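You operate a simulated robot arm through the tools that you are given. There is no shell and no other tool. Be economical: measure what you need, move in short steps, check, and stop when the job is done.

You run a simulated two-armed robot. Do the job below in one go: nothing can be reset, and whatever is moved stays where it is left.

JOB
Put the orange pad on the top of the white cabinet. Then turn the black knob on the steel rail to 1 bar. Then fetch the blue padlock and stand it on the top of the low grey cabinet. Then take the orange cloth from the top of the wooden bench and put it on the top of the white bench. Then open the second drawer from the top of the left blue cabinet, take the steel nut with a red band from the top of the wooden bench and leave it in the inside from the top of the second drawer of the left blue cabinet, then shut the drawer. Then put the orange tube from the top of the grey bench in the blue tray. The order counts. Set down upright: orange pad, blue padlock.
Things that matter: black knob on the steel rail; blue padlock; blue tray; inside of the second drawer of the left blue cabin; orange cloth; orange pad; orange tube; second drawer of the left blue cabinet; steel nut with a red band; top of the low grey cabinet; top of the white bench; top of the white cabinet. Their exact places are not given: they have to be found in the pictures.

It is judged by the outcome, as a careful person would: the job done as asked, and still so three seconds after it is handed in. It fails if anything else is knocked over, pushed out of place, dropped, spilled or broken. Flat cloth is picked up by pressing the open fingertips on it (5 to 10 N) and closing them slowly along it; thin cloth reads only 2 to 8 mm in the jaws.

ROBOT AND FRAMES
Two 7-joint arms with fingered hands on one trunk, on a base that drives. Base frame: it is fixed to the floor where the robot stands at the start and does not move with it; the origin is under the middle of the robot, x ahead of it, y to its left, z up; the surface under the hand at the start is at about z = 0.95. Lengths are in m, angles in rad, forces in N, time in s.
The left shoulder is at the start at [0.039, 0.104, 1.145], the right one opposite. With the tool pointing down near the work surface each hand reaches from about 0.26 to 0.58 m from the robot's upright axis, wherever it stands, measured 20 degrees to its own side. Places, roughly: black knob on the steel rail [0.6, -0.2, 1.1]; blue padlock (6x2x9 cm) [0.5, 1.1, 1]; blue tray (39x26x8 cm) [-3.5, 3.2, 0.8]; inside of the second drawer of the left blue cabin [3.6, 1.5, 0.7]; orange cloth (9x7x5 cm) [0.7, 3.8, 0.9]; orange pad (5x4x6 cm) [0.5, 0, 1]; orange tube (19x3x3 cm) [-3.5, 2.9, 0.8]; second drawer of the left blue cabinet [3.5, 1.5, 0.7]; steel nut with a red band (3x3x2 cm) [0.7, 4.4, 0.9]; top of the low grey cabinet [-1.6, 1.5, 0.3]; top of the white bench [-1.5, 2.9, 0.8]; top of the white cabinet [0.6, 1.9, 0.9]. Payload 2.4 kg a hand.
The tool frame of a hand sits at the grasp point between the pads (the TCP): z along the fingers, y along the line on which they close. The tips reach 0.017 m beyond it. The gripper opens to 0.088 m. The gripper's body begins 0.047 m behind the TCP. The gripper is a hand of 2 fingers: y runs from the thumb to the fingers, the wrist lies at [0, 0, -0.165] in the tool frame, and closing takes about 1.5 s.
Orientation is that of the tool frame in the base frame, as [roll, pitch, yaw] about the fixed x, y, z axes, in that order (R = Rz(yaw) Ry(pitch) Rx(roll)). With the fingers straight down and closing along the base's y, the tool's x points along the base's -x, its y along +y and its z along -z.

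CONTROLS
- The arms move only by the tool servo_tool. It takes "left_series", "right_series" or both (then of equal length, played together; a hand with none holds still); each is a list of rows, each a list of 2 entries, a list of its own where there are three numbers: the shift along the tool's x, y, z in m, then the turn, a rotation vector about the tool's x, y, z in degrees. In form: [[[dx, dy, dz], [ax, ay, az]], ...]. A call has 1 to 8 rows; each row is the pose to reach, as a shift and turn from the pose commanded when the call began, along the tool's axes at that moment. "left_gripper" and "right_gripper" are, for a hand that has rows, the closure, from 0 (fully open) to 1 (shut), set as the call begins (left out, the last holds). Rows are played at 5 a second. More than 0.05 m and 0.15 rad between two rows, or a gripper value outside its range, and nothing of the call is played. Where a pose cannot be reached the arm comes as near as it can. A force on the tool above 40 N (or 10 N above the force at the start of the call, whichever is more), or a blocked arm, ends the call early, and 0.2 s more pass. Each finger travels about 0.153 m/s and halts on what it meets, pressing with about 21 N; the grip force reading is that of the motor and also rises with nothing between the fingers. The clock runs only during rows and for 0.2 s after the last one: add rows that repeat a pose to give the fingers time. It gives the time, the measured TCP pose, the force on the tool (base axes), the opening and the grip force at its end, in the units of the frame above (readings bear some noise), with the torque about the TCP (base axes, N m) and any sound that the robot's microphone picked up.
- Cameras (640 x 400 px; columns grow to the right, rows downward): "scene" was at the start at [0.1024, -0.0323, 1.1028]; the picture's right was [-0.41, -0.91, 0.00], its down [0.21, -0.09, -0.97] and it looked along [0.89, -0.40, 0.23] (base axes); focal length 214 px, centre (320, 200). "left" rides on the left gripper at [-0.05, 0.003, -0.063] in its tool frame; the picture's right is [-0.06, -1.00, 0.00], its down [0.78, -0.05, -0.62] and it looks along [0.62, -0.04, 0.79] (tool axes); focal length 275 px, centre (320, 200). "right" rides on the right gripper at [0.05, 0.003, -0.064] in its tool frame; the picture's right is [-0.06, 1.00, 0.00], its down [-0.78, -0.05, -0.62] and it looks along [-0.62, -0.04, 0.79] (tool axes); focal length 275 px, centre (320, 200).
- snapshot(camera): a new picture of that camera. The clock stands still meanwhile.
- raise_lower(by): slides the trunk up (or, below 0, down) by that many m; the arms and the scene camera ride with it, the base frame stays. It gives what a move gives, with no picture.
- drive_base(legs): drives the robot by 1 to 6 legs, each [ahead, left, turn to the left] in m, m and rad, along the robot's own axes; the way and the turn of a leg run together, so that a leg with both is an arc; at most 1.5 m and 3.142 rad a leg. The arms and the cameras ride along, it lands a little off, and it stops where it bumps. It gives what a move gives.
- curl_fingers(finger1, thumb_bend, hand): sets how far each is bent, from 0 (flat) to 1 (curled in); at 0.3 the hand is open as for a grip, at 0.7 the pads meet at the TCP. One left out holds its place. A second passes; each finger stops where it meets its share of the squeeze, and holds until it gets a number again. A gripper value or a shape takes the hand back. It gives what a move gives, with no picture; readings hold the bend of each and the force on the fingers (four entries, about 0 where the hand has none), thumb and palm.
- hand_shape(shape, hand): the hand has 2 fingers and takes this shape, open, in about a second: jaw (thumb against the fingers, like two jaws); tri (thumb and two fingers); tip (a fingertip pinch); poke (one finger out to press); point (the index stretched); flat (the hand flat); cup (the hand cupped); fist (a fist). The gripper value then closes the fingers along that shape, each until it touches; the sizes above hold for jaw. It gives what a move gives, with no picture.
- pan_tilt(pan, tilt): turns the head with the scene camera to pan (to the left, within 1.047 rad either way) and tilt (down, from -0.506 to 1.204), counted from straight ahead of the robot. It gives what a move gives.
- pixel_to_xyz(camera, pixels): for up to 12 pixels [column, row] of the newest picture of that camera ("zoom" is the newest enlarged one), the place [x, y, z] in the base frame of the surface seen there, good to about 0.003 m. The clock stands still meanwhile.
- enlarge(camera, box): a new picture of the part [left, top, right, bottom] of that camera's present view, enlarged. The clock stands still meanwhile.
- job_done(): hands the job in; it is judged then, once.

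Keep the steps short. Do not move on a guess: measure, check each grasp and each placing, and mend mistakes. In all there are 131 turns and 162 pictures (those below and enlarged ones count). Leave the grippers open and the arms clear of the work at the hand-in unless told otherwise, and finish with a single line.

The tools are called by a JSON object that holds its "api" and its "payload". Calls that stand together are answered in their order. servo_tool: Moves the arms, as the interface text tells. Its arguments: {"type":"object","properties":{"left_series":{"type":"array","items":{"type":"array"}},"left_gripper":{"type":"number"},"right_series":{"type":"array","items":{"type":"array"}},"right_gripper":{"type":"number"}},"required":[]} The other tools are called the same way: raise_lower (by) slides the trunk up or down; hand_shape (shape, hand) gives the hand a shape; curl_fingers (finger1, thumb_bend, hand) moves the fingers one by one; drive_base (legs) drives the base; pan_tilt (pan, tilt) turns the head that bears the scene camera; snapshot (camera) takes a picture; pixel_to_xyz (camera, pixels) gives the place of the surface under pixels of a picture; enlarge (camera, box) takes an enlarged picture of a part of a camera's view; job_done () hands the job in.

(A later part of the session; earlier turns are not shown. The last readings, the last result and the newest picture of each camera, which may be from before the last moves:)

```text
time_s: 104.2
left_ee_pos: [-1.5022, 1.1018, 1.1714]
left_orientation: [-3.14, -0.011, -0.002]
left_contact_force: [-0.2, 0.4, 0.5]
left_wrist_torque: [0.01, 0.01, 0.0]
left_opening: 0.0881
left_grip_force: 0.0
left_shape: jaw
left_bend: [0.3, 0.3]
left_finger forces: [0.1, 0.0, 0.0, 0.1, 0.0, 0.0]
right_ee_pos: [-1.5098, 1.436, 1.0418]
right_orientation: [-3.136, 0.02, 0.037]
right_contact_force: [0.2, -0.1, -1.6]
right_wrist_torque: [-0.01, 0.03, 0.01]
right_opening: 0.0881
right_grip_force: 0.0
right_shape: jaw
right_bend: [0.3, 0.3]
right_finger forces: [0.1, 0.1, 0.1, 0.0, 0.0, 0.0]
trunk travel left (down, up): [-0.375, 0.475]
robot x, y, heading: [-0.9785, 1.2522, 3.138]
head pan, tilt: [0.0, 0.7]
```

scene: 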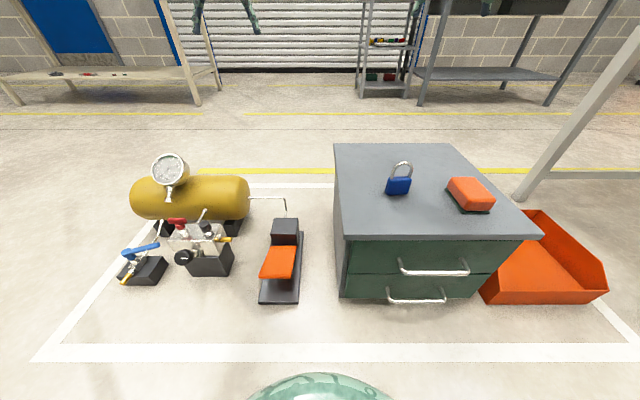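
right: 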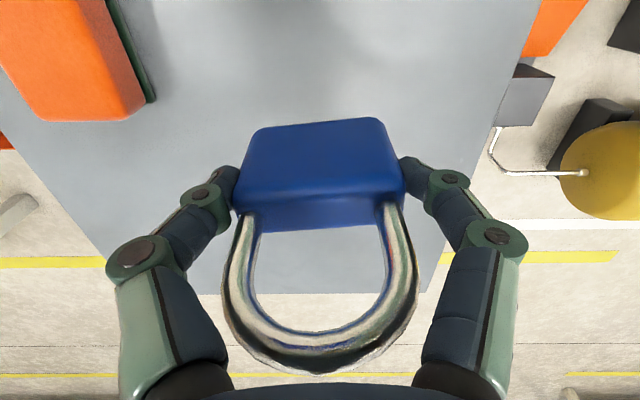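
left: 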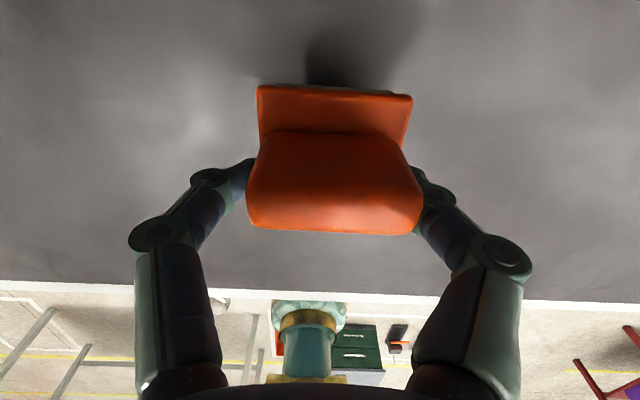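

The padlock stands on the low cabinet. Next the cloth on the wooden bench: back off, turn right to face +y, and look.

{"api": "drive_base", "payload": {"legs": [[-0.6, 0, 0], [0, 0, -1.571]]}}

{"api": "pan_tilt", "payload": {"pan": -0.3, "tilt": 0.35}}

{"api": "snapshot", "payload": {"camera": "scene"}}

```text
time_s: 111.4
left_ee_pos: [-0.5356, 1.7778, 1.1699]
left_orientation: [-3.141, -0.01, -1.563]
left_contact_force: [0.1, -0.4, 0.1]
left_wrist_torque: [-0.02, 0.04, 0.03]
left_opening: 0.0879
left_grip_force: 0.0
left_shape: jaw
left_bend: [0.3, 0.3]
left_finger forces: [0.0, 0.1, 0.0, 0.1, 0.1, 0.1]
right_ee_pos: [-0.2019, 1.7872, 1.0418]
right_orientation: [-3.138, 0.02, -1.521]
right_contact_force: [0.7, -0.2, -0.2]
right_wrist_torque: [-0.02, -0.02, -0.02]
right_opening: 0.0883
right_grip_force: 0.0
right_shape: jaw
right_bend: [0.3, 0.3]
right_finger forces: [0.0, 0.0, 0.0, 0.1, 0.0, 0.0]
trunk travel left (down, up): [-0.375, 0.475]
robot x, y, heading: [-0.3775, 1.2545, 1.585]
head pan, tilt: [0.0, 0.7]
```

```text
time_s: 112.2
left_ee_pos: [-0.5362, 1.7763, 1.1707]
left_orientation: [-3.141, -0.012, -1.562]
left_contact_force: [-0.4, 0.6, -0.1]
left_wrist_torque: [0.02, 0.01, 0.0]
left_opening: 0.0881
left_grip_force: 0.1
left_shape: jaw
left_bend: [0.3, 0.3]
left_finger forces: [0.1, 0.1, 0.0, 0.0, 0.0, 0.1]
right_ee_pos: [-0.2023, 1.7869, 1.0427]
right_orientation: [-3.135, 0.019, -1.522]
right_contact_force: [0.1, 0.6, 0.9]
right_wrist_torque: [-0.03, 0.02, 0.03]
right_opening: 0.088
right_grip_force: 0.1
right_shape: jaw
right_bend: [0.3, 0.3]
right_finger forces: [0.1, 0.0, 0.0, 0.0, 0.0, 0.0]
trunk travel left (down, up): [-0.375, 0.475]
robot x, y, heading: [-0.3806, 1.2533, 1.577]
head pan, tilt: [-0.3, 0.351]
```

```text
114 pictures are left
```

scene: 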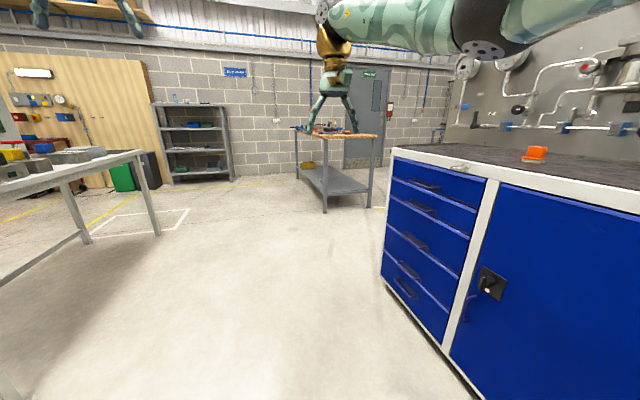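

Clear floor. Drive ahead 2.45 to y≈3.7, then turn right to face the wooden bench.

{"api": "drive_base", "payload": {"legs": [[1.4, 0, 0], [1.1, 0, 0], [0, 0, -1.577]]}}

{"api": "pan_tilt", "payload": {"pan": 0.2, "tilt": 0.35}}

{"api": "snapshot", "payload": {"camera": "scene"}}

```text
time_s: 128.3
left_ee_pos: [0.1494, 3.8901, 1.1708]
left_orientation: [3.14, -0.01, 3.122]
left_contact_force: [-0.3, 0.2, 0.0]
left_wrist_torque: [0.01, 0.02, 0.01]
left_opening: 0.0879
left_grip_force: 0.1
left_shape: jaw
left_bend: [0.3, 0.3]
left_finger forces: [0.0, 0.0, 0.0, 0.1, 0.1, 0.0]
right_ee_pos: [0.1498, 3.5548, 1.0415]
right_orientation: [-3.136, 0.018, -3.121]
right_contact_force: [0.7, -0.3, -0.3]
right_wrist_torque: [0.02, -0.01, -0.01]
right_opening: 0.0879
right_grip_force: 0.1
right_shape: jaw
right_bend: [0.3, 0.3]
right_finger forces: [0.1, 0.1, 0.1, 0.0, 0.1, 0.0]
trunk travel left (down, up): [-0.375, 0.475]
robot x, y, heading: [-0.3746, 3.7459, -0.018]
head pan, tilt: [-0.3, 0.351]
```

```text
time_s: 129.2
left_ee_pos: [0.1495, 3.8889, 1.1709]
left_orientation: [-3.141, -0.009, 3.123]
left_contact_force: [-0.4, -0.1, -0.4]
left_wrist_torque: [-0.05, 0.0, -0.02]
left_opening: 0.0882
left_grip_force: 0.1
left_shape: jaw
left_bend: [0.3, 0.3]
left_finger forces: [0.0, 0.1, 0.0, 0.0, 0.0, 0.1]
right_ee_pos: [0.1509, 3.5557, 1.0417]
right_orientation: [-3.136, 0.019, -3.12]
right_contact_force: [0.5, -0.5, -0.2]
right_wrist_torque: [0.01, 0.03, -0.03]
right_opening: 0.0878
right_grip_force: 0.1
right_shape: jaw
right_bend: [0.3, 0.3]
right_finger forces: [0.0, 0.1, 0.0, 0.1, 0.0, 0.1]
trunk travel left (down, up): [-0.375, 0.475]
robot x, y, heading: [-0.3781, 3.7438, -0.025]
head pan, tilt: [0.201, 0.351]
```

```text
113 pictures are left
```

scene: 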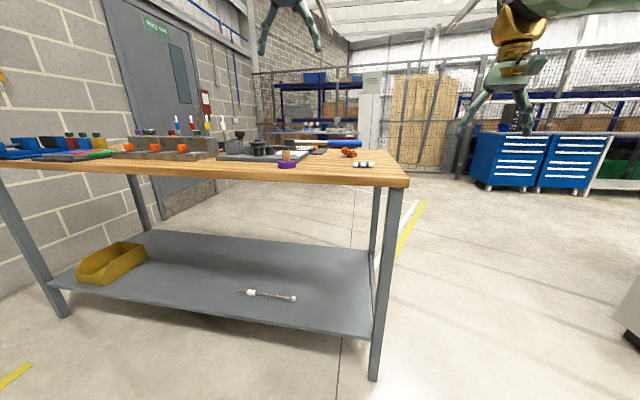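

I see the wooden bench and, through the gap, the blue cabinets. Zoom onto the bench top.

{"api": "enlarge", "payload": {"camera": "scene", "box": [100, 110, 420, 190]}}

{"api": "pixel_to_xyz", "payload": {"camera": "scene", "pixels": [[348, 153], [362, 163], [287, 160], [408, 182], [398, 160], [100, 165], [300, 170], [260, 150], [340, 143]]}}

```text
2.00 times, centred on (260, 150) of scene
```

zoom: 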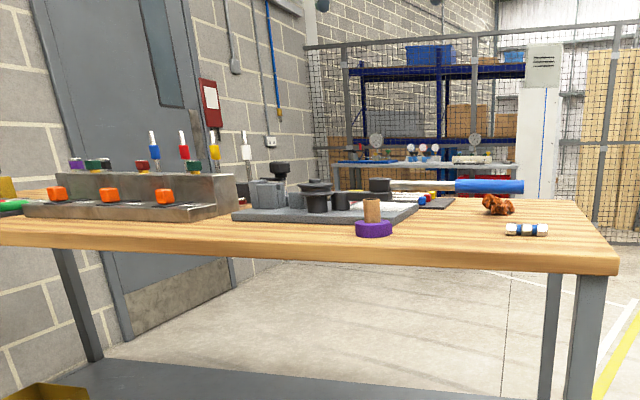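

```text
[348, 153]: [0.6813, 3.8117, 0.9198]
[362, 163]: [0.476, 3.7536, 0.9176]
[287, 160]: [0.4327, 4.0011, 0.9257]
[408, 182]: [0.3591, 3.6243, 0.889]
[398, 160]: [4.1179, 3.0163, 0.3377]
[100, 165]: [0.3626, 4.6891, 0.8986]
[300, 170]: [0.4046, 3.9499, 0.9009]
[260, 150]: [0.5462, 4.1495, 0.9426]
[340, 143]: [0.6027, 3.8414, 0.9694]
```

The orange cloth is a crumpled lump at (0.68,3.81) on the bench (top z≈0.90, right end y≈3.62). I'll approach from that end: right 0.75, ahead 0.88, turn left.

{"api": "drive_base", "payload": {"legs": [[0, -0.75, 0.02], [0.88, 0, 0], [0, 0, 1.571]]}}

{"api": "pan_tilt", "payload": {"pan": -0.1, "tilt": 0.4}}

{"api": "snapshot", "payload": {"camera": "scene"}}

{"api": "snapshot", "payload": {"camera": "right"}}

```text
time_s: 141.3
left_ee_pos: [0.3476, 3.5202, 1.1708]
left_orientation: [-3.141, -0.012, -1.583]
left_contact_force: [-0.5, -0.2, 0.6]
left_wrist_torque: [0.03, 0.02, -0.02]
left_opening: 0.0881
left_grip_force: 0.1
left_shape: jaw
left_bend: [0.3, 0.3]
left_finger forces: [0.1, 0.0, 0.0, 0.1, 0.0, 0.0]
right_ee_pos: [0.682, 3.5248, 1.0421]
right_orientation: [-3.133, 0.019, -1.543]
right_contact_force: [0.0, -0.6, 0.6]
right_wrist_torque: [0.01, -0.02, -0.02]
right_opening: 0.088
right_grip_force: 0.1
right_shape: jaw
right_bend: [0.3, 0.3]
right_finger forces: [0.1, 0.0, 0.1, 0.0, 0.0, 0.1]
trunk travel left (down, up): [-0.375, 0.475]
robot x, y, heading: [0.4941, 2.9933, 1.56]
head pan, tilt: [0.201, 0.351]
```

```text
time_s: 142.1
left_ee_pos: [0.3476, 3.5205, 1.1713]
left_orientation: [3.141, -0.011, -1.583]
left_contact_force: [0.3, 0.2, 0.1]
left_wrist_torque: [0.0, 0.0, 0.02]
left_opening: 0.0879
left_grip_force: 0.0
left_shape: jaw
left_bend: [0.3, 0.3]
left_finger forces: [0.1, 0.1, 0.0, 0.1, 0.1, 0.1]
right_ee_pos: [0.6823, 3.5233, 1.0417]
right_orientation: [-3.136, 0.02, -1.543]
right_contact_force: [-0.6, -0.4, -0.1]
right_wrist_torque: [-0.02, -0.01, 0.02]
right_opening: 0.088
right_grip_force: 0.0
right_shape: jaw
right_bend: [0.3, 0.3]
right_finger forces: [0.1, 0.0, 0.0, 0.0, 0.0, 0.0]
trunk travel left (down, up): [-0.375, 0.475]
robot x, y, heading: [0.4976, 2.9952, 1.559]
head pan, tilt: [-0.099, 0.4]
```

```text
111 pictures are left
```

scene: 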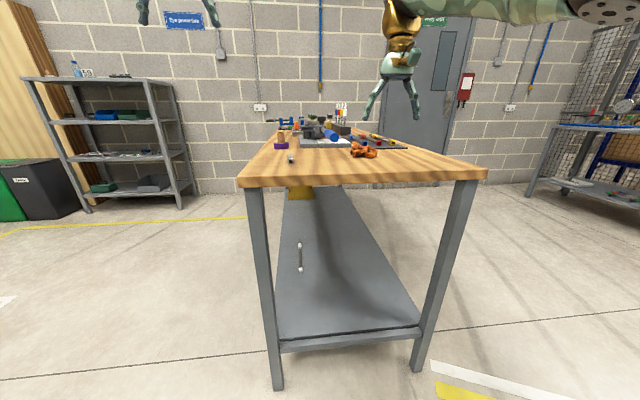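

```text
110 pictures are left
```

right: 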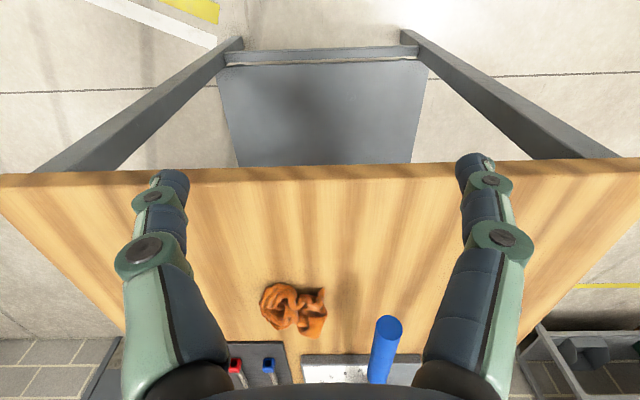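

The cloth is at right-camera (292,310). Measure it and its neighbours.

{"api": "pixel_to_xyz", "payload": {"camera": "right", "pixels": [[265, 300], [292, 285], [322, 295], [292, 330], [310, 310], [285, 305], [385, 330], [235, 365], [330, 360], [270, 345]]}}

{"api": "enlarge", "payload": {"camera": "scene", "box": [260, 95, 420, 185]}}

```text
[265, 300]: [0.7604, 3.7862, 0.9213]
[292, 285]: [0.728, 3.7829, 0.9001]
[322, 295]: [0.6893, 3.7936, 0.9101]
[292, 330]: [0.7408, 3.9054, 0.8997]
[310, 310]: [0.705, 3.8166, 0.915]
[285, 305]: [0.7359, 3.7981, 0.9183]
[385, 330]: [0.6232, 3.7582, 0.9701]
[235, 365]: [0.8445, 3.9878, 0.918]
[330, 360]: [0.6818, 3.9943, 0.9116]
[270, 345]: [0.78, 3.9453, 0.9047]
```

```text
4.00 times, centred on (340, 140) of scene
```

zoom: 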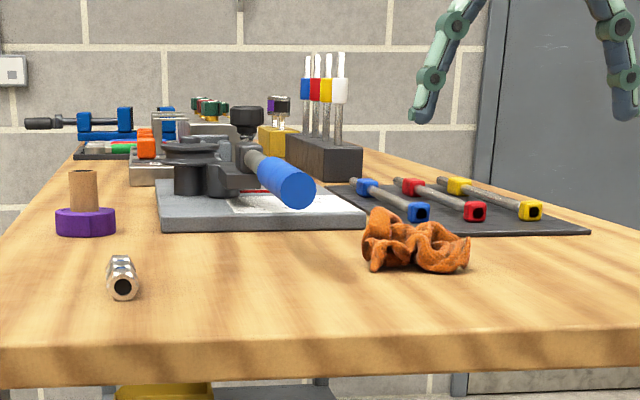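

Cloth centre ≈ (0.722,3.81), 5 cm high; the blue handle at x≤0.645 must be avoided. Drive ahead 0.28 and put the hand above the cloth.

{"api": "servo_tool", "payload": {"right_series": [[[0, -0.02, -0.02], [0, 0, 0]], [[0, -0.04, -0.04], [0, 0, 0]], [[0, -0.04, -0.04], [0, 0, 0]]]}}

{"api": "drive_base", "payload": {"legs": [[0.28, 0, 0]]}}

{"api": "snapshot", "payload": {"camera": "right"}}

```text
time_s: 142.9
left_ee_pos: [0.347, 3.5213, 1.1707]
left_orientation: [3.142, -0.009, -1.583]
left_contact_force: [0.1, -0.3, 0.0]
left_wrist_torque: [-0.03, 0.02, 0.01]
left_opening: 0.0879
left_grip_force: 0.1
left_shape: jaw
left_bend: [0.3, 0.3]
left_finger forces: [0.1, 0.0, 0.0, 0.0, 0.1, 0.1]
right_ee_pos: [0.7222, 3.5245, 1.0835]
right_orientation: [-3.136, 0.019, -1.543]
right_contact_force: [-0.2, 0.6, 0.4]
right_wrist_torque: [-0.02, 0.0, -0.02]
right_opening: 0.0881
right_grip_force: 0.1
right_shape: jaw
right_bend: [0.3, 0.3]
right_finger forces: [0.1, 0.1, 0.0, 0.0, 0.1, 0.0]
trunk travel left (down, up): [-0.375, 0.475]
robot x, y, heading: [0.4947, 2.9949, 1.556]
head pan, tilt: [-0.099, 0.4]
```

```text
time_s: 144.8
left_ee_pos: [0.353, 3.7995, 1.171]
left_orientation: [-3.141, -0.01, -1.588]
left_contact_force: [0.5, -0.6, -0.5]
left_wrist_torque: [0.03, 0.01, 0.0]
left_opening: 0.088
left_grip_force: 0.1
left_shape: jaw
left_bend: [0.3, 0.3]
left_finger forces: [0.0, 0.1, 0.0, 0.0, 0.0, 0.1]
right_ee_pos: [0.7283, 3.8009, 1.0822]
right_orientation: [-3.134, 0.02, -1.548]
right_contact_force: [0.5, 0.9, 0.1]
right_wrist_torque: [-0.02, 0.04, 0.0]
right_opening: 0.088
right_grip_force: 0.1
right_shape: jaw
right_bend: [0.3, 0.3]
right_finger forces: [0.1, 0.1, 0.0, 0.1, 0.0, 0.0]
trunk travel left (down, up): [-0.375, 0.475]
robot x, y, heading: [0.4978, 3.2706, 1.553]
head pan, tilt: [-0.099, 0.4]
```

```text
108 pictures are left
```

right: 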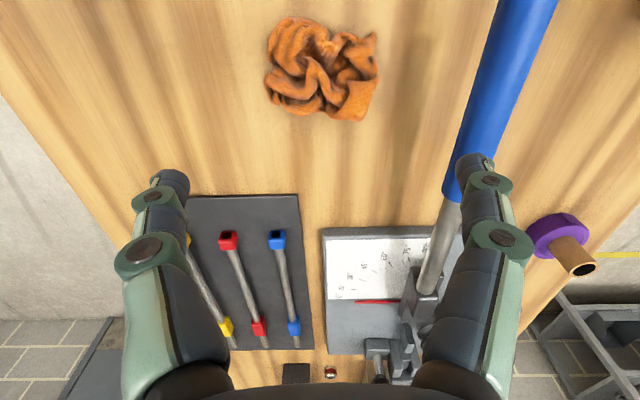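

{"api": "pixel_to_xyz", "payload": {"camera": "right", "pixels": [[270, 80], [300, 30], [320, 65], [375, 50], [355, 110], [290, 100], [480, 80], [545, 20], [330, 372]]}}

{"api": "enlarge", "payload": {"camera": "right", "box": [220, 340, 420, 400]}}

```text
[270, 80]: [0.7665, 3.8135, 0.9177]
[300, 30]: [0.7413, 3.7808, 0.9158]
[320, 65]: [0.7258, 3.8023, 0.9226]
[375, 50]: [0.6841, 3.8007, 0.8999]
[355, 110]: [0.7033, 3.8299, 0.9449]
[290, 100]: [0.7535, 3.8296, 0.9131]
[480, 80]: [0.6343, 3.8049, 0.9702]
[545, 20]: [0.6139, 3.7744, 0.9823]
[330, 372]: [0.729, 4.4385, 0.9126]
```

```text
3.20 times, centred on (320, 370) of right
```

zoom: 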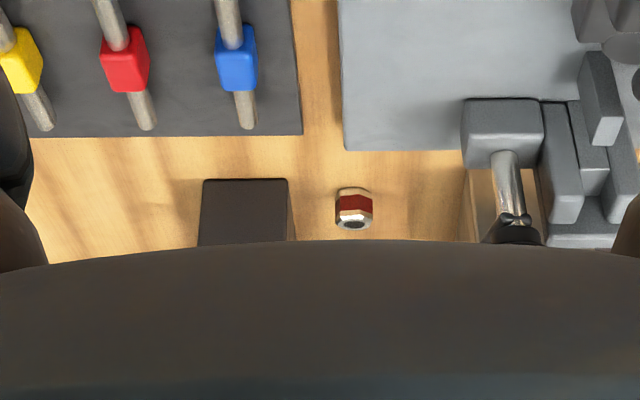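

The blue handle's edge is at x≈0.65, near the open finger's path. I'll yaw the hand about -80° so it closes along y, the cloth's narrower side.

{"api": "servo_tool", "payload": {"right_series": [[[0, 0, 0], [0, 0, -8]], [[0, 0, 0], [0, 0, -16]], [[0, 0, 0], [0, 0, -24]], [[0, 0, 0], [0, 0, -32]], [[0, 0, 0], [0, 0, -40]], [[0, 0, 0], [0, 0, -48]], [[0, 0, 0], [0, 0, -56]], [[0, 0, 0], [0, 0, -64]]]}}

{"api": "servo_tool", "payload": {"right_series": [[[0, 0, 0], [0, 0, -8]], [[0, 0, 0], [0, 0, -16]], [[0, 0, 0], [0, 0, -24]], [[0, 0, 0], [0, 0, -24]]]}}

{"api": "snapshot", "payload": {"camera": "right"}}

```text
time_s: 146.6
left_ee_pos: [0.3531, 3.798, 1.1702]
left_orientation: [-3.141, -0.01, -1.586]
left_contact_force: [0.1, 0.3, 0.3]
left_wrist_torque: [-0.01, -0.03, -0.01]
left_opening: 0.0879
left_grip_force: 0.1
left_shape: jaw
left_bend: [0.3, 0.3]
left_finger forces: [0.0, 0.0, 0.0, 0.0, 0.0, 0.1]
right_ee_pos: [0.7279, 3.8003, 1.0823]
right_orientation: [-3.121, 0.003, -0.427]
right_contact_force: [-0.4, -0.5, 0.8]
right_wrist_torque: [0.01, 0.02, 0.04]
right_opening: 0.0882
right_grip_force: 0.1
right_shape: jaw
right_bend: [0.3, 0.3]
right_finger forces: [0.1, 0.0, 0.0, 0.0, 0.1, 0.0]
trunk travel left (down, up): [-0.375, 0.475]
robot x, y, heading: [0.5008, 3.2716, 1.552]
head pan, tilt: [-0.099, 0.4]
```

```text
time_s: 147.6
left_ee_pos: [0.3538, 3.7984, 1.1712]
left_orientation: [3.141, -0.01, -1.587]
left_contact_force: [-0.1, -0.2, -1.0]
left_wrist_torque: [0.01, 0.02, -0.02]
left_opening: 0.0879
left_grip_force: 0.1
left_shape: jaw
left_bend: [0.3, 0.3]
left_finger forces: [0.0, 0.0, 0.0, 0.0, 0.1, 0.1]
right_ee_pos: [0.7267, 3.8012, 1.0824]
right_orientation: [-3.123, -0.006, -0.009]
right_contact_force: [0.0, -0.3, -0.5]
right_wrist_torque: [0.03, 0.02, 0.02]
right_opening: 0.0882
right_grip_force: 0.0
right_shape: jaw
right_bend: [0.3, 0.3]
right_finger forces: [0.0, 0.0, 0.1, 0.0, 0.0, 0.0]
trunk travel left (down, up): [-0.375, 0.475]
robot x, y, heading: [0.4977, 3.2694, 1.555]
head pan, tilt: [-0.099, 0.4]
```

```text
106 pictures are left
```

right: 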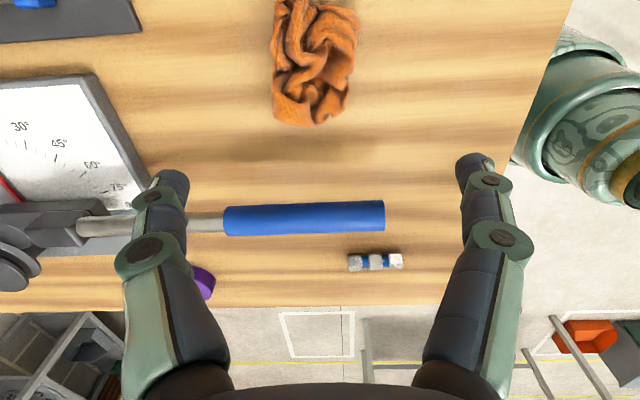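

Yaw is right. Descend over the cloth: tips to ~2 mm above the wood.

{"api": "servo_tool", "payload": {"right_series": [[[0, -0.004, 0.04], [0, 0, 0]], [[0, -0.004, 0.08], [0, 0, 0]], [[0, -0.004, 0.12], [0, 0, 0]], [[0, -0.004, 0.15], [0, 0, 0]], [[0, -0.004, 0.163], [0, 0, 0]], [[0, -0.004, 0.163], [0, 0, 0]]]}}

{"api": "snapshot", "payload": {"camera": "right"}}

```text
time_s: 149.0
left_ee_pos: [0.354, 3.7969, 1.1718]
left_orientation: [3.14, -0.01, -1.586]
left_contact_force: [0.0, 0.3, -0.2]
left_wrist_torque: [-0.01, 0.01, -0.01]
left_opening: 0.088
left_grip_force: 0.1
left_shape: jaw
left_bend: [0.3, 0.3]
left_finger forces: [0.1, 0.0, 0.0, 0.0, 0.1, 0.1]
right_ee_pos: [0.729, 3.807, 0.9191]
right_orientation: [-3.123, -0.004, -0.011]
right_contact_force: [1.0, 0.8, -0.7]
right_wrist_torque: [-0.01, 0.0, 0.04]
right_opening: 0.088
right_grip_force: 0.0
right_shape: jaw
right_bend: [0.3, 0.3]
right_finger forces: [0.1, 0.0, 0.1, 0.0, 0.0, 0.0]
trunk travel left (down, up): [-0.375, 0.475]
robot x, y, heading: [0.4995, 3.27, 1.554]
head pan, tilt: [-0.099, 0.4]
```

```text
105 pictures are left
```

right: 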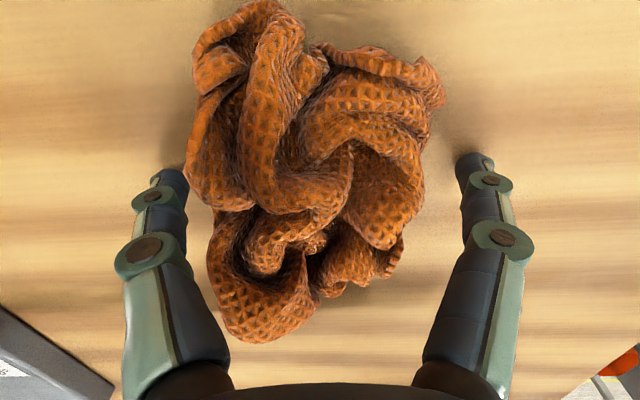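

The cloth lies between the fingers. Close and lift.

{"api": "servo_tool", "payload": {"right_series": [[[0, 0, 0], [0, 0, 0]], [[0, 0, 0], [0, 0, 0]], [[0, 0, 0], [0, 0, 0]], [[0, 0, 0], [0, 0, 0]], [[0, 0, 0], [0, 0, 0]], [[0, 0, 0], [0, 0, 0]], [[0, 0, 0], [0, 0, 0]], [[0, 0, 0], [0, 0, 0]]], "right_gripper": 1}}

{"api": "servo_tool", "payload": {"right_series": [[[0, 0, -0.03], [0, 0, 0]], [[0, 0, -0.06], [0, 0, 0]], [[0, 0, -0.1], [0, 0, 0]], [[0, 0, -0.14], [0, 0, 0]], [[0, 0, -0.18], [0, 0, 0]], [[0, 0, -0.18], [0, 0, 0]]]}}

{"api": "snapshot", "payload": {"camera": "right"}}

{"api": "snapshot", "payload": {"camera": "scene"}}

```text
time_s: 150.8
left_ee_pos: [0.3531, 3.7969, 1.1712]
left_orientation: [3.141, -0.011, -1.586]
left_contact_force: [-0.6, -0.2, -0.1]
left_wrist_torque: [0.0, 0.0, 0.04]
left_opening: 0.0879
left_grip_force: 0.0
left_shape: jaw
left_bend: [0.3, 0.3]
left_finger forces: [0.0, 0.1, 0.0, 0.0, 0.0, 0.0]
right_ee_pos: [0.7286, 3.8081, 0.92]
right_orientation: [-3.123, -0.005, -0.011]
right_contact_force: [-0.4, -0.3, -0.9]
right_wrist_torque: [-0.02, 0.02, 0.01]
right_opening: 0.059
right_grip_force: 21.4
right_shape: jaw
right_bend: [0.71, 0.63]
right_finger forces: [18.7, 0.1, 0.0, 0.0, 18.9, 0.0]
trunk travel left (down, up): [-0.375, 0.475]
robot x, y, heading: [0.4996, 3.2717, 1.554]
head pan, tilt: [-0.099, 0.4]
```

```text
time_s: 152.2
left_ee_pos: [0.3534, 3.798, 1.17]
left_orientation: [-3.14, -0.01, -1.586]
left_contact_force: [-0.7, 0.3, 0.0]
left_wrist_torque: [-0.04, -0.03, 0.03]
left_opening: 0.088
left_grip_force: 0.1
left_shape: jaw
left_bend: [0.3, 0.3]
left_finger forces: [0.0, 0.0, 0.1, 0.0, 0.1, 0.0]
right_ee_pos: [0.728, 3.8052, 1.1002]
right_orientation: [-3.123, -0.007, -0.011]
right_contact_force: [0.2, 0.3, 0.3]
right_wrist_torque: [-0.01, -0.01, 0.0]
right_opening: 0.0585
right_grip_force: 20.3
right_shape: jaw
right_bend: [0.71, 0.63]
right_finger forces: [18.7, 0.0, 0.0, 0.0, 18.8, 0.0]
trunk travel left (down, up): [-0.375, 0.475]
robot x, y, heading: [0.4988, 3.2753, 1.554]
head pan, tilt: [-0.099, 0.4]
```

```text
104 pictures are left
```

right: 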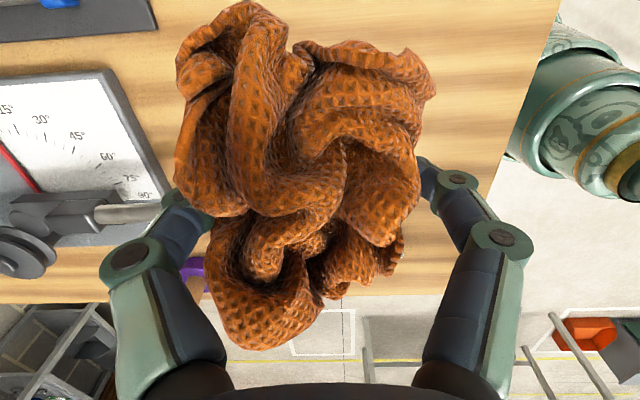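

```text
103 pictures are left
```

scene: 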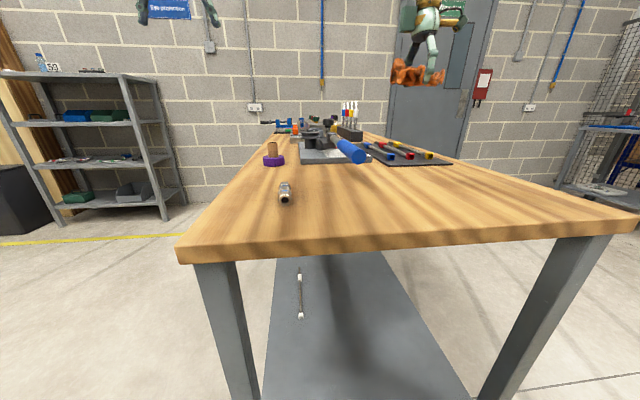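

The cloth is held. Back off 0.35, turn left to face the white bench, drive toward it and look.

{"api": "drive_base", "payload": {"legs": [[-0.35, 0, 0], [0, 0, 1.585], [0.8, 0, 0]]}}

{"api": "pan_tilt", "payload": {"pan": 0.0, "tilt": 0.4}}

{"api": "snapshot", "payload": {"camera": "scene"}}

```text
time_s: 162.3
left_ee_pos: [-0.8264, 2.7407, 1.1713]
left_orientation: [-3.141, -0.01, 0.025]
left_contact_force: [0.2, 0.2, 0.2]
left_wrist_torque: [-0.02, 0.01, -0.04]
left_opening: 0.0881
left_grip_force: 0.2
left_shape: jaw
left_bend: [0.3, 0.3]
left_finger forces: [0.0, 0.0, 0.0, 0.0, 0.2, 0.1]
right_ee_pos: [-0.8488, 3.1146, 1.0999]
right_orientation: [-3.123, -0.005, 1.6]
right_contact_force: [-0.2, -0.6, 0.0]
right_wrist_torque: [0.03, 0.0, -0.02]
right_opening: 0.0583
right_grip_force: 20.5
right_shape: jaw
right_bend: [0.71, 0.63]
right_finger forces: [18.6, 0.0, 0.1, 0.0, 18.8, 0.0]
trunk travel left (down, up): [-0.375, 0.475]
robot x, y, heading: [-0.3045, 2.9062, -3.113]
head pan, tilt: [-0.099, 0.4]
```

```text
time_s: 162.9
left_ee_pos: [-0.8259, 2.7408, 1.1707]
left_orientation: [-3.139, -0.011, 0.024]
left_contact_force: [0.2, 0.4, 0.4]
left_wrist_torque: [0.02, -0.06, -0.01]
left_opening: 0.0876
left_grip_force: 0.1
left_shape: jaw
left_bend: [0.3, 0.3]
left_finger forces: [0.1, 0.1, 0.0, 0.0, 0.0, 0.0]
right_ee_pos: [-0.8482, 3.1144, 1.0998]
right_orientation: [-3.122, -0.005, 1.6]
right_contact_force: [-0.6, -0.1, -0.9]
right_wrist_torque: [0.03, 0.03, 0.02]
right_opening: 0.0582
right_grip_force: 21.0
right_shape: jaw
right_bend: [0.71, 0.63]
right_finger forces: [18.7, 0.0, 0.0, 0.0, 18.8, 0.1]
trunk travel left (down, up): [-0.375, 0.475]
robot x, y, heading: [-0.3071, 2.9081, -3.122]
head pan, tilt: [0.0, 0.4]
```

```text
102 pictures are left
```

scene: 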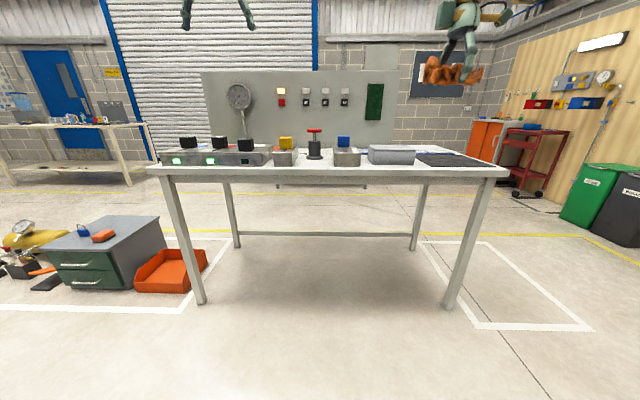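

Zoom on the white bench top to find a free spot.

{"api": "enlarge", "payload": {"camera": "scene", "box": [140, 120, 520, 190]}}

{"api": "pixel_to_xyz", "payload": {"camera": "scene", "pixels": [[455, 160], [495, 168], [430, 165], [480, 165], [390, 165], [330, 170], [150, 170], [505, 172], [440, 150], [390, 157], [470, 155]]}}

```text
1.68 times, centred on (330, 155) of scene
```

zoom: 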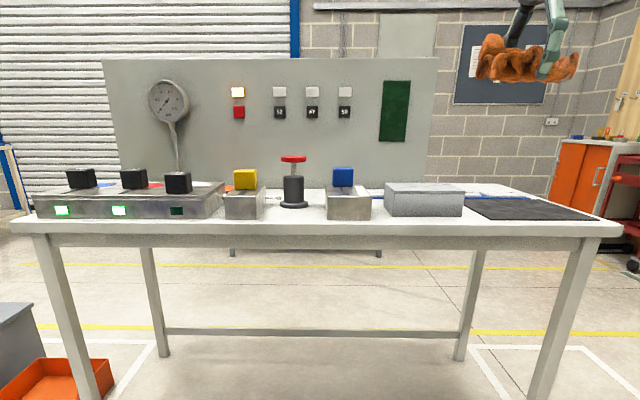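

```text
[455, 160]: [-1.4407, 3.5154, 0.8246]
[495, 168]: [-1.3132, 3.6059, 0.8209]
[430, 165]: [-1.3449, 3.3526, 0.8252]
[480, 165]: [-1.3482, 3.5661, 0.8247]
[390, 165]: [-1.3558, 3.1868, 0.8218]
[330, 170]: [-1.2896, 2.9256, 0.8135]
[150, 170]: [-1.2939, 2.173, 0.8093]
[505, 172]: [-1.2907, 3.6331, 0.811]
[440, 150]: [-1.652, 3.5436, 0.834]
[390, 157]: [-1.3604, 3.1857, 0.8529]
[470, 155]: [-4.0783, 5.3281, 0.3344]
```

The free areas are hard to see from here; I'll raise the trunk 0.3 for a higher view.

{"api": "raise_lower", "payload": {"by": 0.3}}

{"api": "pan_tilt", "payload": {"pan": -0.1, "tilt": 0.6}}

{"api": "enlarge", "payload": {"camera": "scene", "box": [80, 60, 520, 240]}}

```text
time_s: 165.9
left_ee_pos: [-0.8053, 2.7407, 1.5043]
left_orientation: [3.142, 0.057, 0.025]
left_contact_force: [0.8, -0.5, -0.3]
left_wrist_torque: [0.03, 0.0, 0.0]
left_opening: 0.0879
left_grip_force: 0.0
left_shape: jaw
left_bend: [0.3, 0.3]
left_finger forces: [0.1, 0.0, 0.0, 0.0, 0.1, 0.0]
right_ee_pos: [-0.8437, 3.1147, 1.4096]
right_orientation: [-3.1, -0.005, 1.602]
right_contact_force: [0.5, 0.1, -0.6]
right_wrist_torque: [0.01, -0.01, 0.0]
right_opening: 0.0581
right_grip_force: 21.3
right_shape: jaw
right_bend: [0.71, 0.63]
right_finger forces: [18.6, 0.0, 0.1, 0.0, 18.7, 0.1]
trunk travel left (down, up): [-0.675, 0.175]
robot x, y, heading: [-0.3072, 2.9077, -3.112]
head pan, tilt: [0.0, 0.4]
```

```text
time_s: 166.7
left_ee_pos: [-0.806, 2.742, 1.506]
left_orientation: [3.14, 0.056, 0.025]
left_contact_force: [0.1, -0.5, 1.2]
left_wrist_torque: [0.02, 0.01, 0.0]
left_opening: 0.0878
left_grip_force: 0.0
left_shape: jaw
left_bend: [0.3, 0.3]
left_finger forces: [0.0, 0.1, 0.0, 0.0, 0.0, 0.0]
right_ee_pos: [-0.8429, 3.1147, 1.4104]
right_orientation: [-3.102, -0.005, 1.602]
right_contact_force: [-0.2, -0.8, 0.0]
right_wrist_torque: [0.01, -0.03, -0.01]
right_opening: 0.0582
right_grip_force: 22.0
right_shape: jaw
right_bend: [0.71, 0.63]
right_finger forces: [18.6, 0.0, 0.1, 0.0, 18.8, 0.0]
trunk travel left (down, up): [-0.675, 0.175]
robot x, y, heading: [-0.3073, 2.9069, -3.111]
head pan, tilt: [-0.099, 0.6]
```

```text
1.45 times, centred on (300, 150) of scene
```

zoom: 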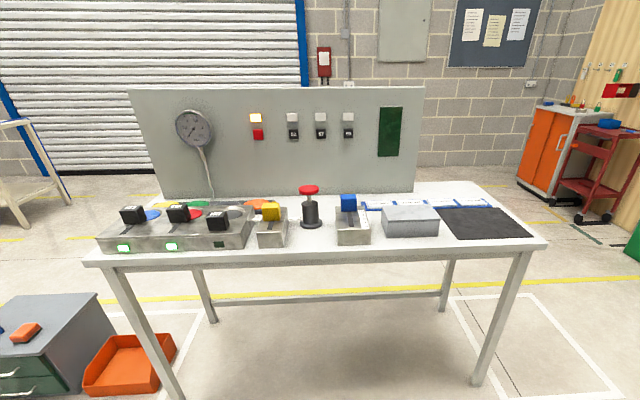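

{"api": "pixel_to_xyz", "payload": {"camera": "zoom", "pixels": [[485, 225], [445, 215], [500, 208], [460, 245], [535, 238], [330, 205], [325, 235], [385, 208], [460, 192], [515, 225], [395, 242], [480, 188]]}}

{"api": "enlarge", "payload": {"camera": "scene", "box": [270, 170, 470, 250]}}

```text
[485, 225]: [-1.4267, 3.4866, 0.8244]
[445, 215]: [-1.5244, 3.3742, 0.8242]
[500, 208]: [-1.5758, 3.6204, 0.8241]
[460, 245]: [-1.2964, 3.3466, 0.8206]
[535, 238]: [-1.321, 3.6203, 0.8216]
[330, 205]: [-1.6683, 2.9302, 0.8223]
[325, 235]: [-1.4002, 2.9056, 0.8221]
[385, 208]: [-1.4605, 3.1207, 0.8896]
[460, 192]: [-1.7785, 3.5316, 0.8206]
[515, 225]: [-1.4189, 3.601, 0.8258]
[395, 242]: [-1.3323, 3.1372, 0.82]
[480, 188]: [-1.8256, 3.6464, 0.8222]
```

```text
3.20 times, centred on (370, 210) of scene
```

zoom: 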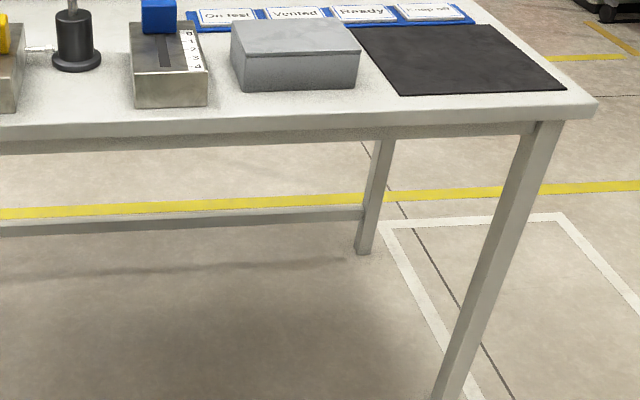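

The mat at right is thin; bare white space lies in front of the red-topped stand. I'll measure that gap.

{"api": "pixel_to_xyz", "payload": {"camera": "zoom", "pixels": [[77, 76], [77, 85], [77, 110], [128, 105], [137, 104], [25, 108], [14, 110], [100, 60], [115, 60], [52, 60], [110, 95], [77, 60]]}}

{"api": "enlarge", "payload": {"camera": "scene", "box": [230, 170, 350, 245]}}

```text
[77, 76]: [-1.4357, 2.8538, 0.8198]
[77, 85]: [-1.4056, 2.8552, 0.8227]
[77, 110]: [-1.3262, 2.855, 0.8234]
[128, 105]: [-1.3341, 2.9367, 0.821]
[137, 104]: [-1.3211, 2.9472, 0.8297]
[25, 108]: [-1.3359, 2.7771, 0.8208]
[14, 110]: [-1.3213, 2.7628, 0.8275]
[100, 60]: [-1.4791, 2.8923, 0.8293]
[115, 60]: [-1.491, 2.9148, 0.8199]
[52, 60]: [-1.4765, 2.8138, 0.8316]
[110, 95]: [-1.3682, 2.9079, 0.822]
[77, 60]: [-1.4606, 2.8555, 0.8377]
```

```text
5.33 times, centred on (290, 208) of scene
```

zoom: 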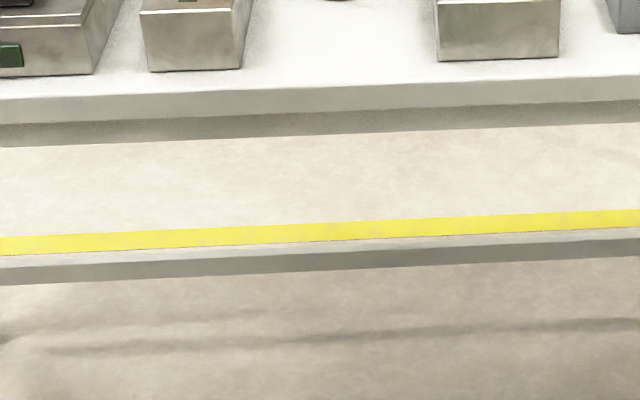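

The free gap is y 2.765–2.945, x -1.29…-1.437. I'll put the cloth near (-1.355, 2.855). First turn the hand back to its normal yaw and lower the trunk.

{"api": "servo_tool", "payload": {"right_series": [[[0, 0, 0], [0, 0, 8]], [[0, 0, 0], [0, 0, 16]], [[0, 0, 0], [0, 0, 24]], [[0, 0, 0], [0, 0, 32]], [[0, 0, 0], [0, 0, 40]], [[0, 0, 0], [0, 0, 48]], [[0, 0, 0], [0, 0, 56]], [[0, 0, 0], [0, 0, 64]]]}}

{"api": "servo_tool", "payload": {"right_series": [[[0, 0, 0], [0, 0, 8]], [[0, 0, 0], [0, 0, 16]], [[0, 0, 0], [0, 0, 24]], [[0, 0, 0], [0, 0, 24]]]}}

{"api": "raise_lower", "payload": {"by": -0.38}}

{"api": "drive_base", "payload": {"legs": [[0, 0.25, -0.02], [0.3, 0, 0]]}}

{"api": "snapshot", "payload": {"camera": "scene"}}

```text
time_s: 168.5
left_ee_pos: [-0.8061, 2.741, 1.506]
left_orientation: [3.14, 0.058, 0.025]
left_contact_force: [0.5, 0.2, 0.0]
left_wrist_torque: [0.0, -0.02, 0.0]
left_opening: 0.088
left_grip_force: 0.0
left_shape: jaw
left_bend: [0.3, 0.3]
left_finger forces: [0.1, 0.0, 0.0, 0.0, 0.1, 0.0]
right_ee_pos: [-0.8439, 3.1149, 1.4104]
right_orientation: [-3.119, 0.033, 0.481]
right_contact_force: [0.0, 0.0, -0.5]
right_wrist_torque: [-0.01, 0.01, 0.0]
right_opening: 0.0578
right_grip_force: 21.5
right_shape: jaw
right_bend: [0.71, 0.63]
right_finger forces: [18.5, 0.1, 0.0, 0.1, 18.7, 0.0]
trunk travel left (down, up): [-0.675, 0.175]
robot x, y, heading: [-0.3036, 2.9019, -3.119]
head pan, tilt: [-0.099, 0.6]
```

```text
time_s: 169.5
left_ee_pos: [-0.8054, 2.7409, 1.5052]
left_orientation: [-3.141, 0.058, 0.025]
left_contact_force: [1.4, 0.5, 1.6]
left_wrist_torque: [-0.01, -0.01, 0.02]
left_opening: 0.0882
left_grip_force: 0.0
left_shape: jaw
left_bend: [0.3, 0.3]
left_finger forces: [0.0, 0.0, 0.0, 0.0, 0.0, 0.0]
right_ee_pos: [-0.8433, 3.1152, 1.4102]
right_orientation: [-3.134, 0.04, 0.062]
right_contact_force: [0.8, 0.8, -0.2]
right_wrist_torque: [0.02, 0.02, 0.02]
right_opening: 0.0582
right_grip_force: 20.9
right_shape: jaw
right_bend: [0.71, 0.63]
right_finger forces: [18.6, 0.0, 0.1, 0.0, 18.7, 0.1]
trunk travel left (down, up): [-0.675, 0.175]
robot x, y, heading: [-0.3027, 2.9049, -3.11]
head pan, tilt: [-0.099, 0.6]
```

```text
time_s: 173.2
left_ee_pos: [-0.8041, 2.7411, 1.1241]
left_orientation: [-3.14, 0.057, 0.024]
left_contact_force: [-0.1, 0.7, 0.2]
left_wrist_torque: [0.02, -0.03, 0.0]
left_opening: 0.088
left_grip_force: 0.0
left_shape: jaw
left_bend: [0.3, 0.3]
left_finger forces: [0.0, 0.0, 0.0, 0.0, 0.0, 0.1]
right_ee_pos: [-0.8625, 3.1142, 0.9791]
right_orientation: [-3.139, -0.06, 0.065]
right_contact_force: [-0.6, 0.4, 0.1]
right_wrist_torque: [0.0, 0.01, 0.01]
right_opening: 0.0578
right_grip_force: 21.1
right_shape: jaw
right_bend: [0.71, 0.63]
right_finger forces: [18.7, 0.1, 0.0, 0.0, 18.8, 0.0]
trunk travel left (down, up): [-0.295, 0.555]
robot x, y, heading: [-0.3075, 2.9027, -3.116]
head pan, tilt: [-0.099, 0.6]
```

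```text
time_s: 176.6
left_ee_pos: [-1.1024, 2.5011, 1.1247]
left_orientation: [-3.141, 0.058, 0.0]
left_contact_force: [0.4, -0.5, 0.3]
left_wrist_torque: [0.02, 0.02, -0.01]
left_opening: 0.0879
left_grip_force: 0.1
left_shape: jaw
left_bend: [0.3, 0.3]
left_finger forces: [0.0, 0.1, 0.0, 0.0, 0.0, 0.1]
right_ee_pos: [-1.1519, 2.8766, 0.9776]
right_orientation: [-3.138, -0.061, 0.039]
right_contact_force: [0.1, 1.1, -0.3]
right_wrist_torque: [-0.03, 0.02, 0.01]
right_opening: 0.0581
right_grip_force: 21.1
right_shape: jaw
right_bend: [0.71, 0.63]
right_finger forces: [18.6, 0.0, 0.0, 0.0, 18.8, 0.0]
trunk travel left (down, up): [-0.295, 0.555]
robot x, y, heading: [-0.6018, 2.6547, 3.138]
head pan, tilt: [-0.099, 0.6]
```

```text
97 pictures are left
```

scene: 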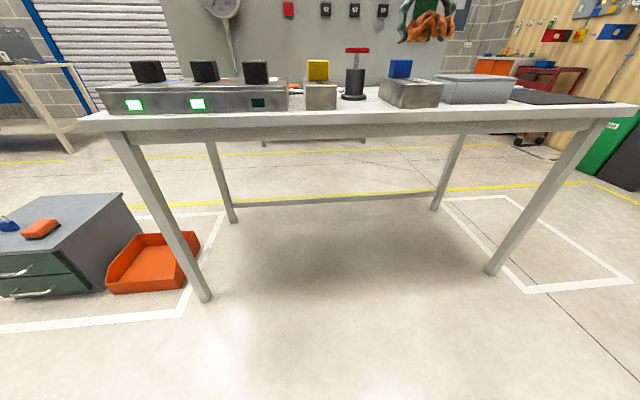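

Drive ahead 0.2, then shift 0.024 toward -y and lower over the gap.

{"api": "drive_base", "payload": {"legs": [[0.2, 0, 0]]}}

{"api": "servo_tool", "payload": {"right_series": [[[0, 0.012, 0.02], [0, 0, 0]], [[0, 0.024, 0.04], [0, 0, 0]], [[0, 0.024, 0.07], [0, 0, 0]], [[0, 0.024, 0.07], [0, 0, 0]]]}}

{"api": "snapshot", "payload": {"camera": "scene"}}

{"api": "snapshot", "payload": {"camera": "right"}}

```text
time_s: 178.2
left_ee_pos: [-1.3031, 2.5003, 1.1252]
left_orientation: [3.141, 0.057, -0.001]
left_contact_force: [0.1, -0.1, 0.5]
left_wrist_torque: [-0.02, 0.02, 0.0]
left_opening: 0.0878
left_grip_force: 0.1
left_shape: jaw
left_bend: [0.3, 0.3]
left_finger forces: [0.0, 0.0, 0.0, 0.0, 0.1, 0.1]
right_ee_pos: [-1.3517, 2.8754, 0.9786]
right_orientation: [-3.137, -0.063, 0.04]
right_contact_force: [0.5, 0.8, -0.5]
right_wrist_torque: [0.0, 0.02, 0.02]
right_opening: 0.0579
right_grip_force: 20.5
right_shape: jaw
right_bend: [0.71, 0.63]
right_finger forces: [18.6, 0.0, 0.0, 0.1, 18.8, 0.1]
trunk travel left (down, up): [-0.295, 0.555]
robot x, y, heading: [-0.7993, 2.6504, -3.144]
head pan, tilt: [-0.099, 0.6]
```

```text
time_s: 179.2
left_ee_pos: [-1.3031, 2.5008, 1.1241]
left_orientation: [3.141, 0.058, 0.0]
left_contact_force: [-0.3, 0.4, 0.3]
left_wrist_torque: [-0.01, -0.01, -0.02]
left_opening: 0.0882
left_grip_force: 0.0
left_shape: jaw
left_bend: [0.3, 0.3]
left_finger forces: [0.1, 0.1, 0.1, 0.1, 0.0, 0.0]
right_ee_pos: [-1.3604, 2.8548, 0.9095]
right_orientation: [-3.14, -0.062, 0.04]
right_contact_force: [-0.4, -0.2, 0.5]
right_wrist_torque: [0.0, 0.02, 0.0]
right_opening: 0.058
right_grip_force: 21.2
right_shape: jaw
right_bend: [0.71, 0.63]
right_finger forces: [18.7, 0.1, 0.1, 0.1, 18.8, 0.0]
right hand out of reach, approached as far as the arm can: row 1, 2, 3, 4
trunk travel left (down, up): [-0.295, 0.555]
robot x, y, heading: [-0.7997, 2.6505, -3.139]
head pan, tilt: [-0.099, 0.6]
```

```text
96 pictures are left
```

scene: 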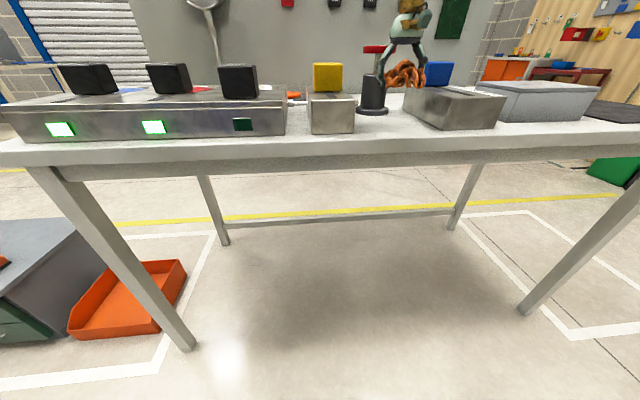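

```text
95 pictures are left
```

right: 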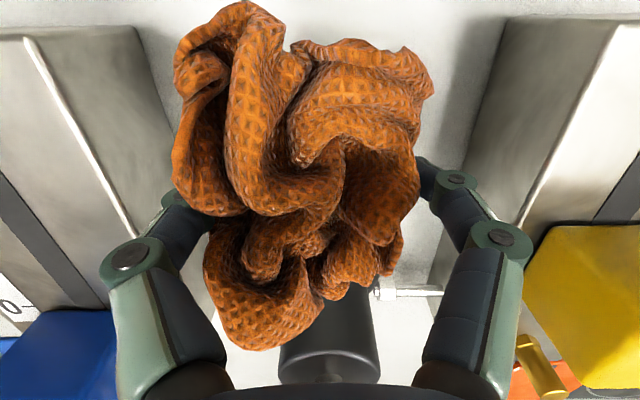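

Well between the boxes. Lower further to z≈0.845.

{"api": "servo_tool", "payload": {"right_series": [[[0.004, 0, 0.025], [0, 0, 0]], [[0.008, 0, 0.045], [0, 0, 0]], [[0.01, 0, 0.06], [0, 0, 0]], [[0.01, 0, 0.065], [0, 0, 0]], [[0.01, 0, 0.068], [0, 0, 0]]]}}

{"api": "snapshot", "payload": {"camera": "right"}}

{"api": "enlarge", "payload": {"camera": "scene", "box": [280, 30, 500, 160]}}

```text
time_s: 180.4
left_ee_pos: [-1.3026, 2.4999, 1.1249]
left_orientation: [-3.142, 0.057, 0.0]
left_contact_force: [0.6, -0.4, 0.5]
left_wrist_torque: [0.03, 0.03, 0.0]
left_opening: 0.0879
left_grip_force: 0.0
left_shape: jaw
left_bend: [0.3, 0.3]
left_finger forces: [0.0, 0.1, 0.0, 0.0, 0.0, 0.0]
right_ee_pos: [-1.3548, 2.8548, 0.8411]
right_orientation: [-3.136, -0.061, 0.04]
right_contact_force: [-0.2, 0.6, 0.4]
right_wrist_torque: [-0.02, 0.06, 0.02]
right_opening: 0.0578
right_grip_force: 21.0
right_shape: jaw
right_bend: [0.71, 0.63]
right_finger forces: [18.6, 0.0, 0.1, 0.0, 18.8, 0.1]
right hand out of reach, approached as far as the arm can: row 1, 2, 3, 4, 5
trunk travel left (down, up): [-0.295, 0.555]
robot x, y, heading: [-0.8006, 2.6545, -3.149]
head pan, tilt: [-0.099, 0.6]
```

```text
94 pictures are left
```

right: 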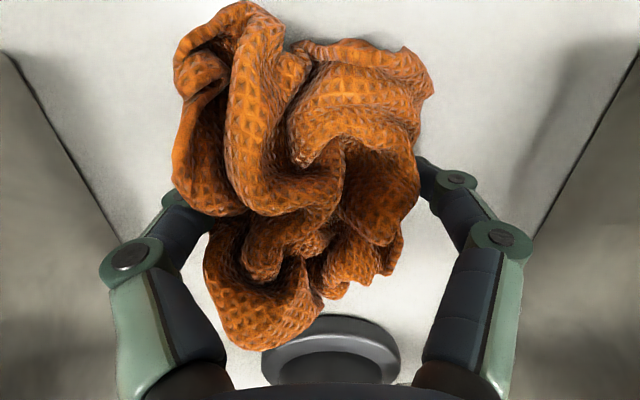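

```text
2.91 times, centred on (390, 95) of scene
```

zoom: 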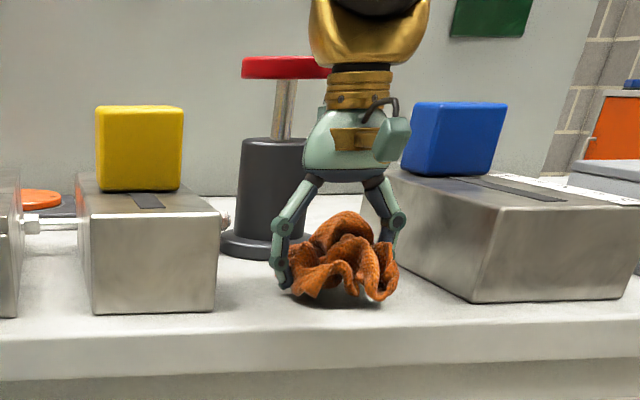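

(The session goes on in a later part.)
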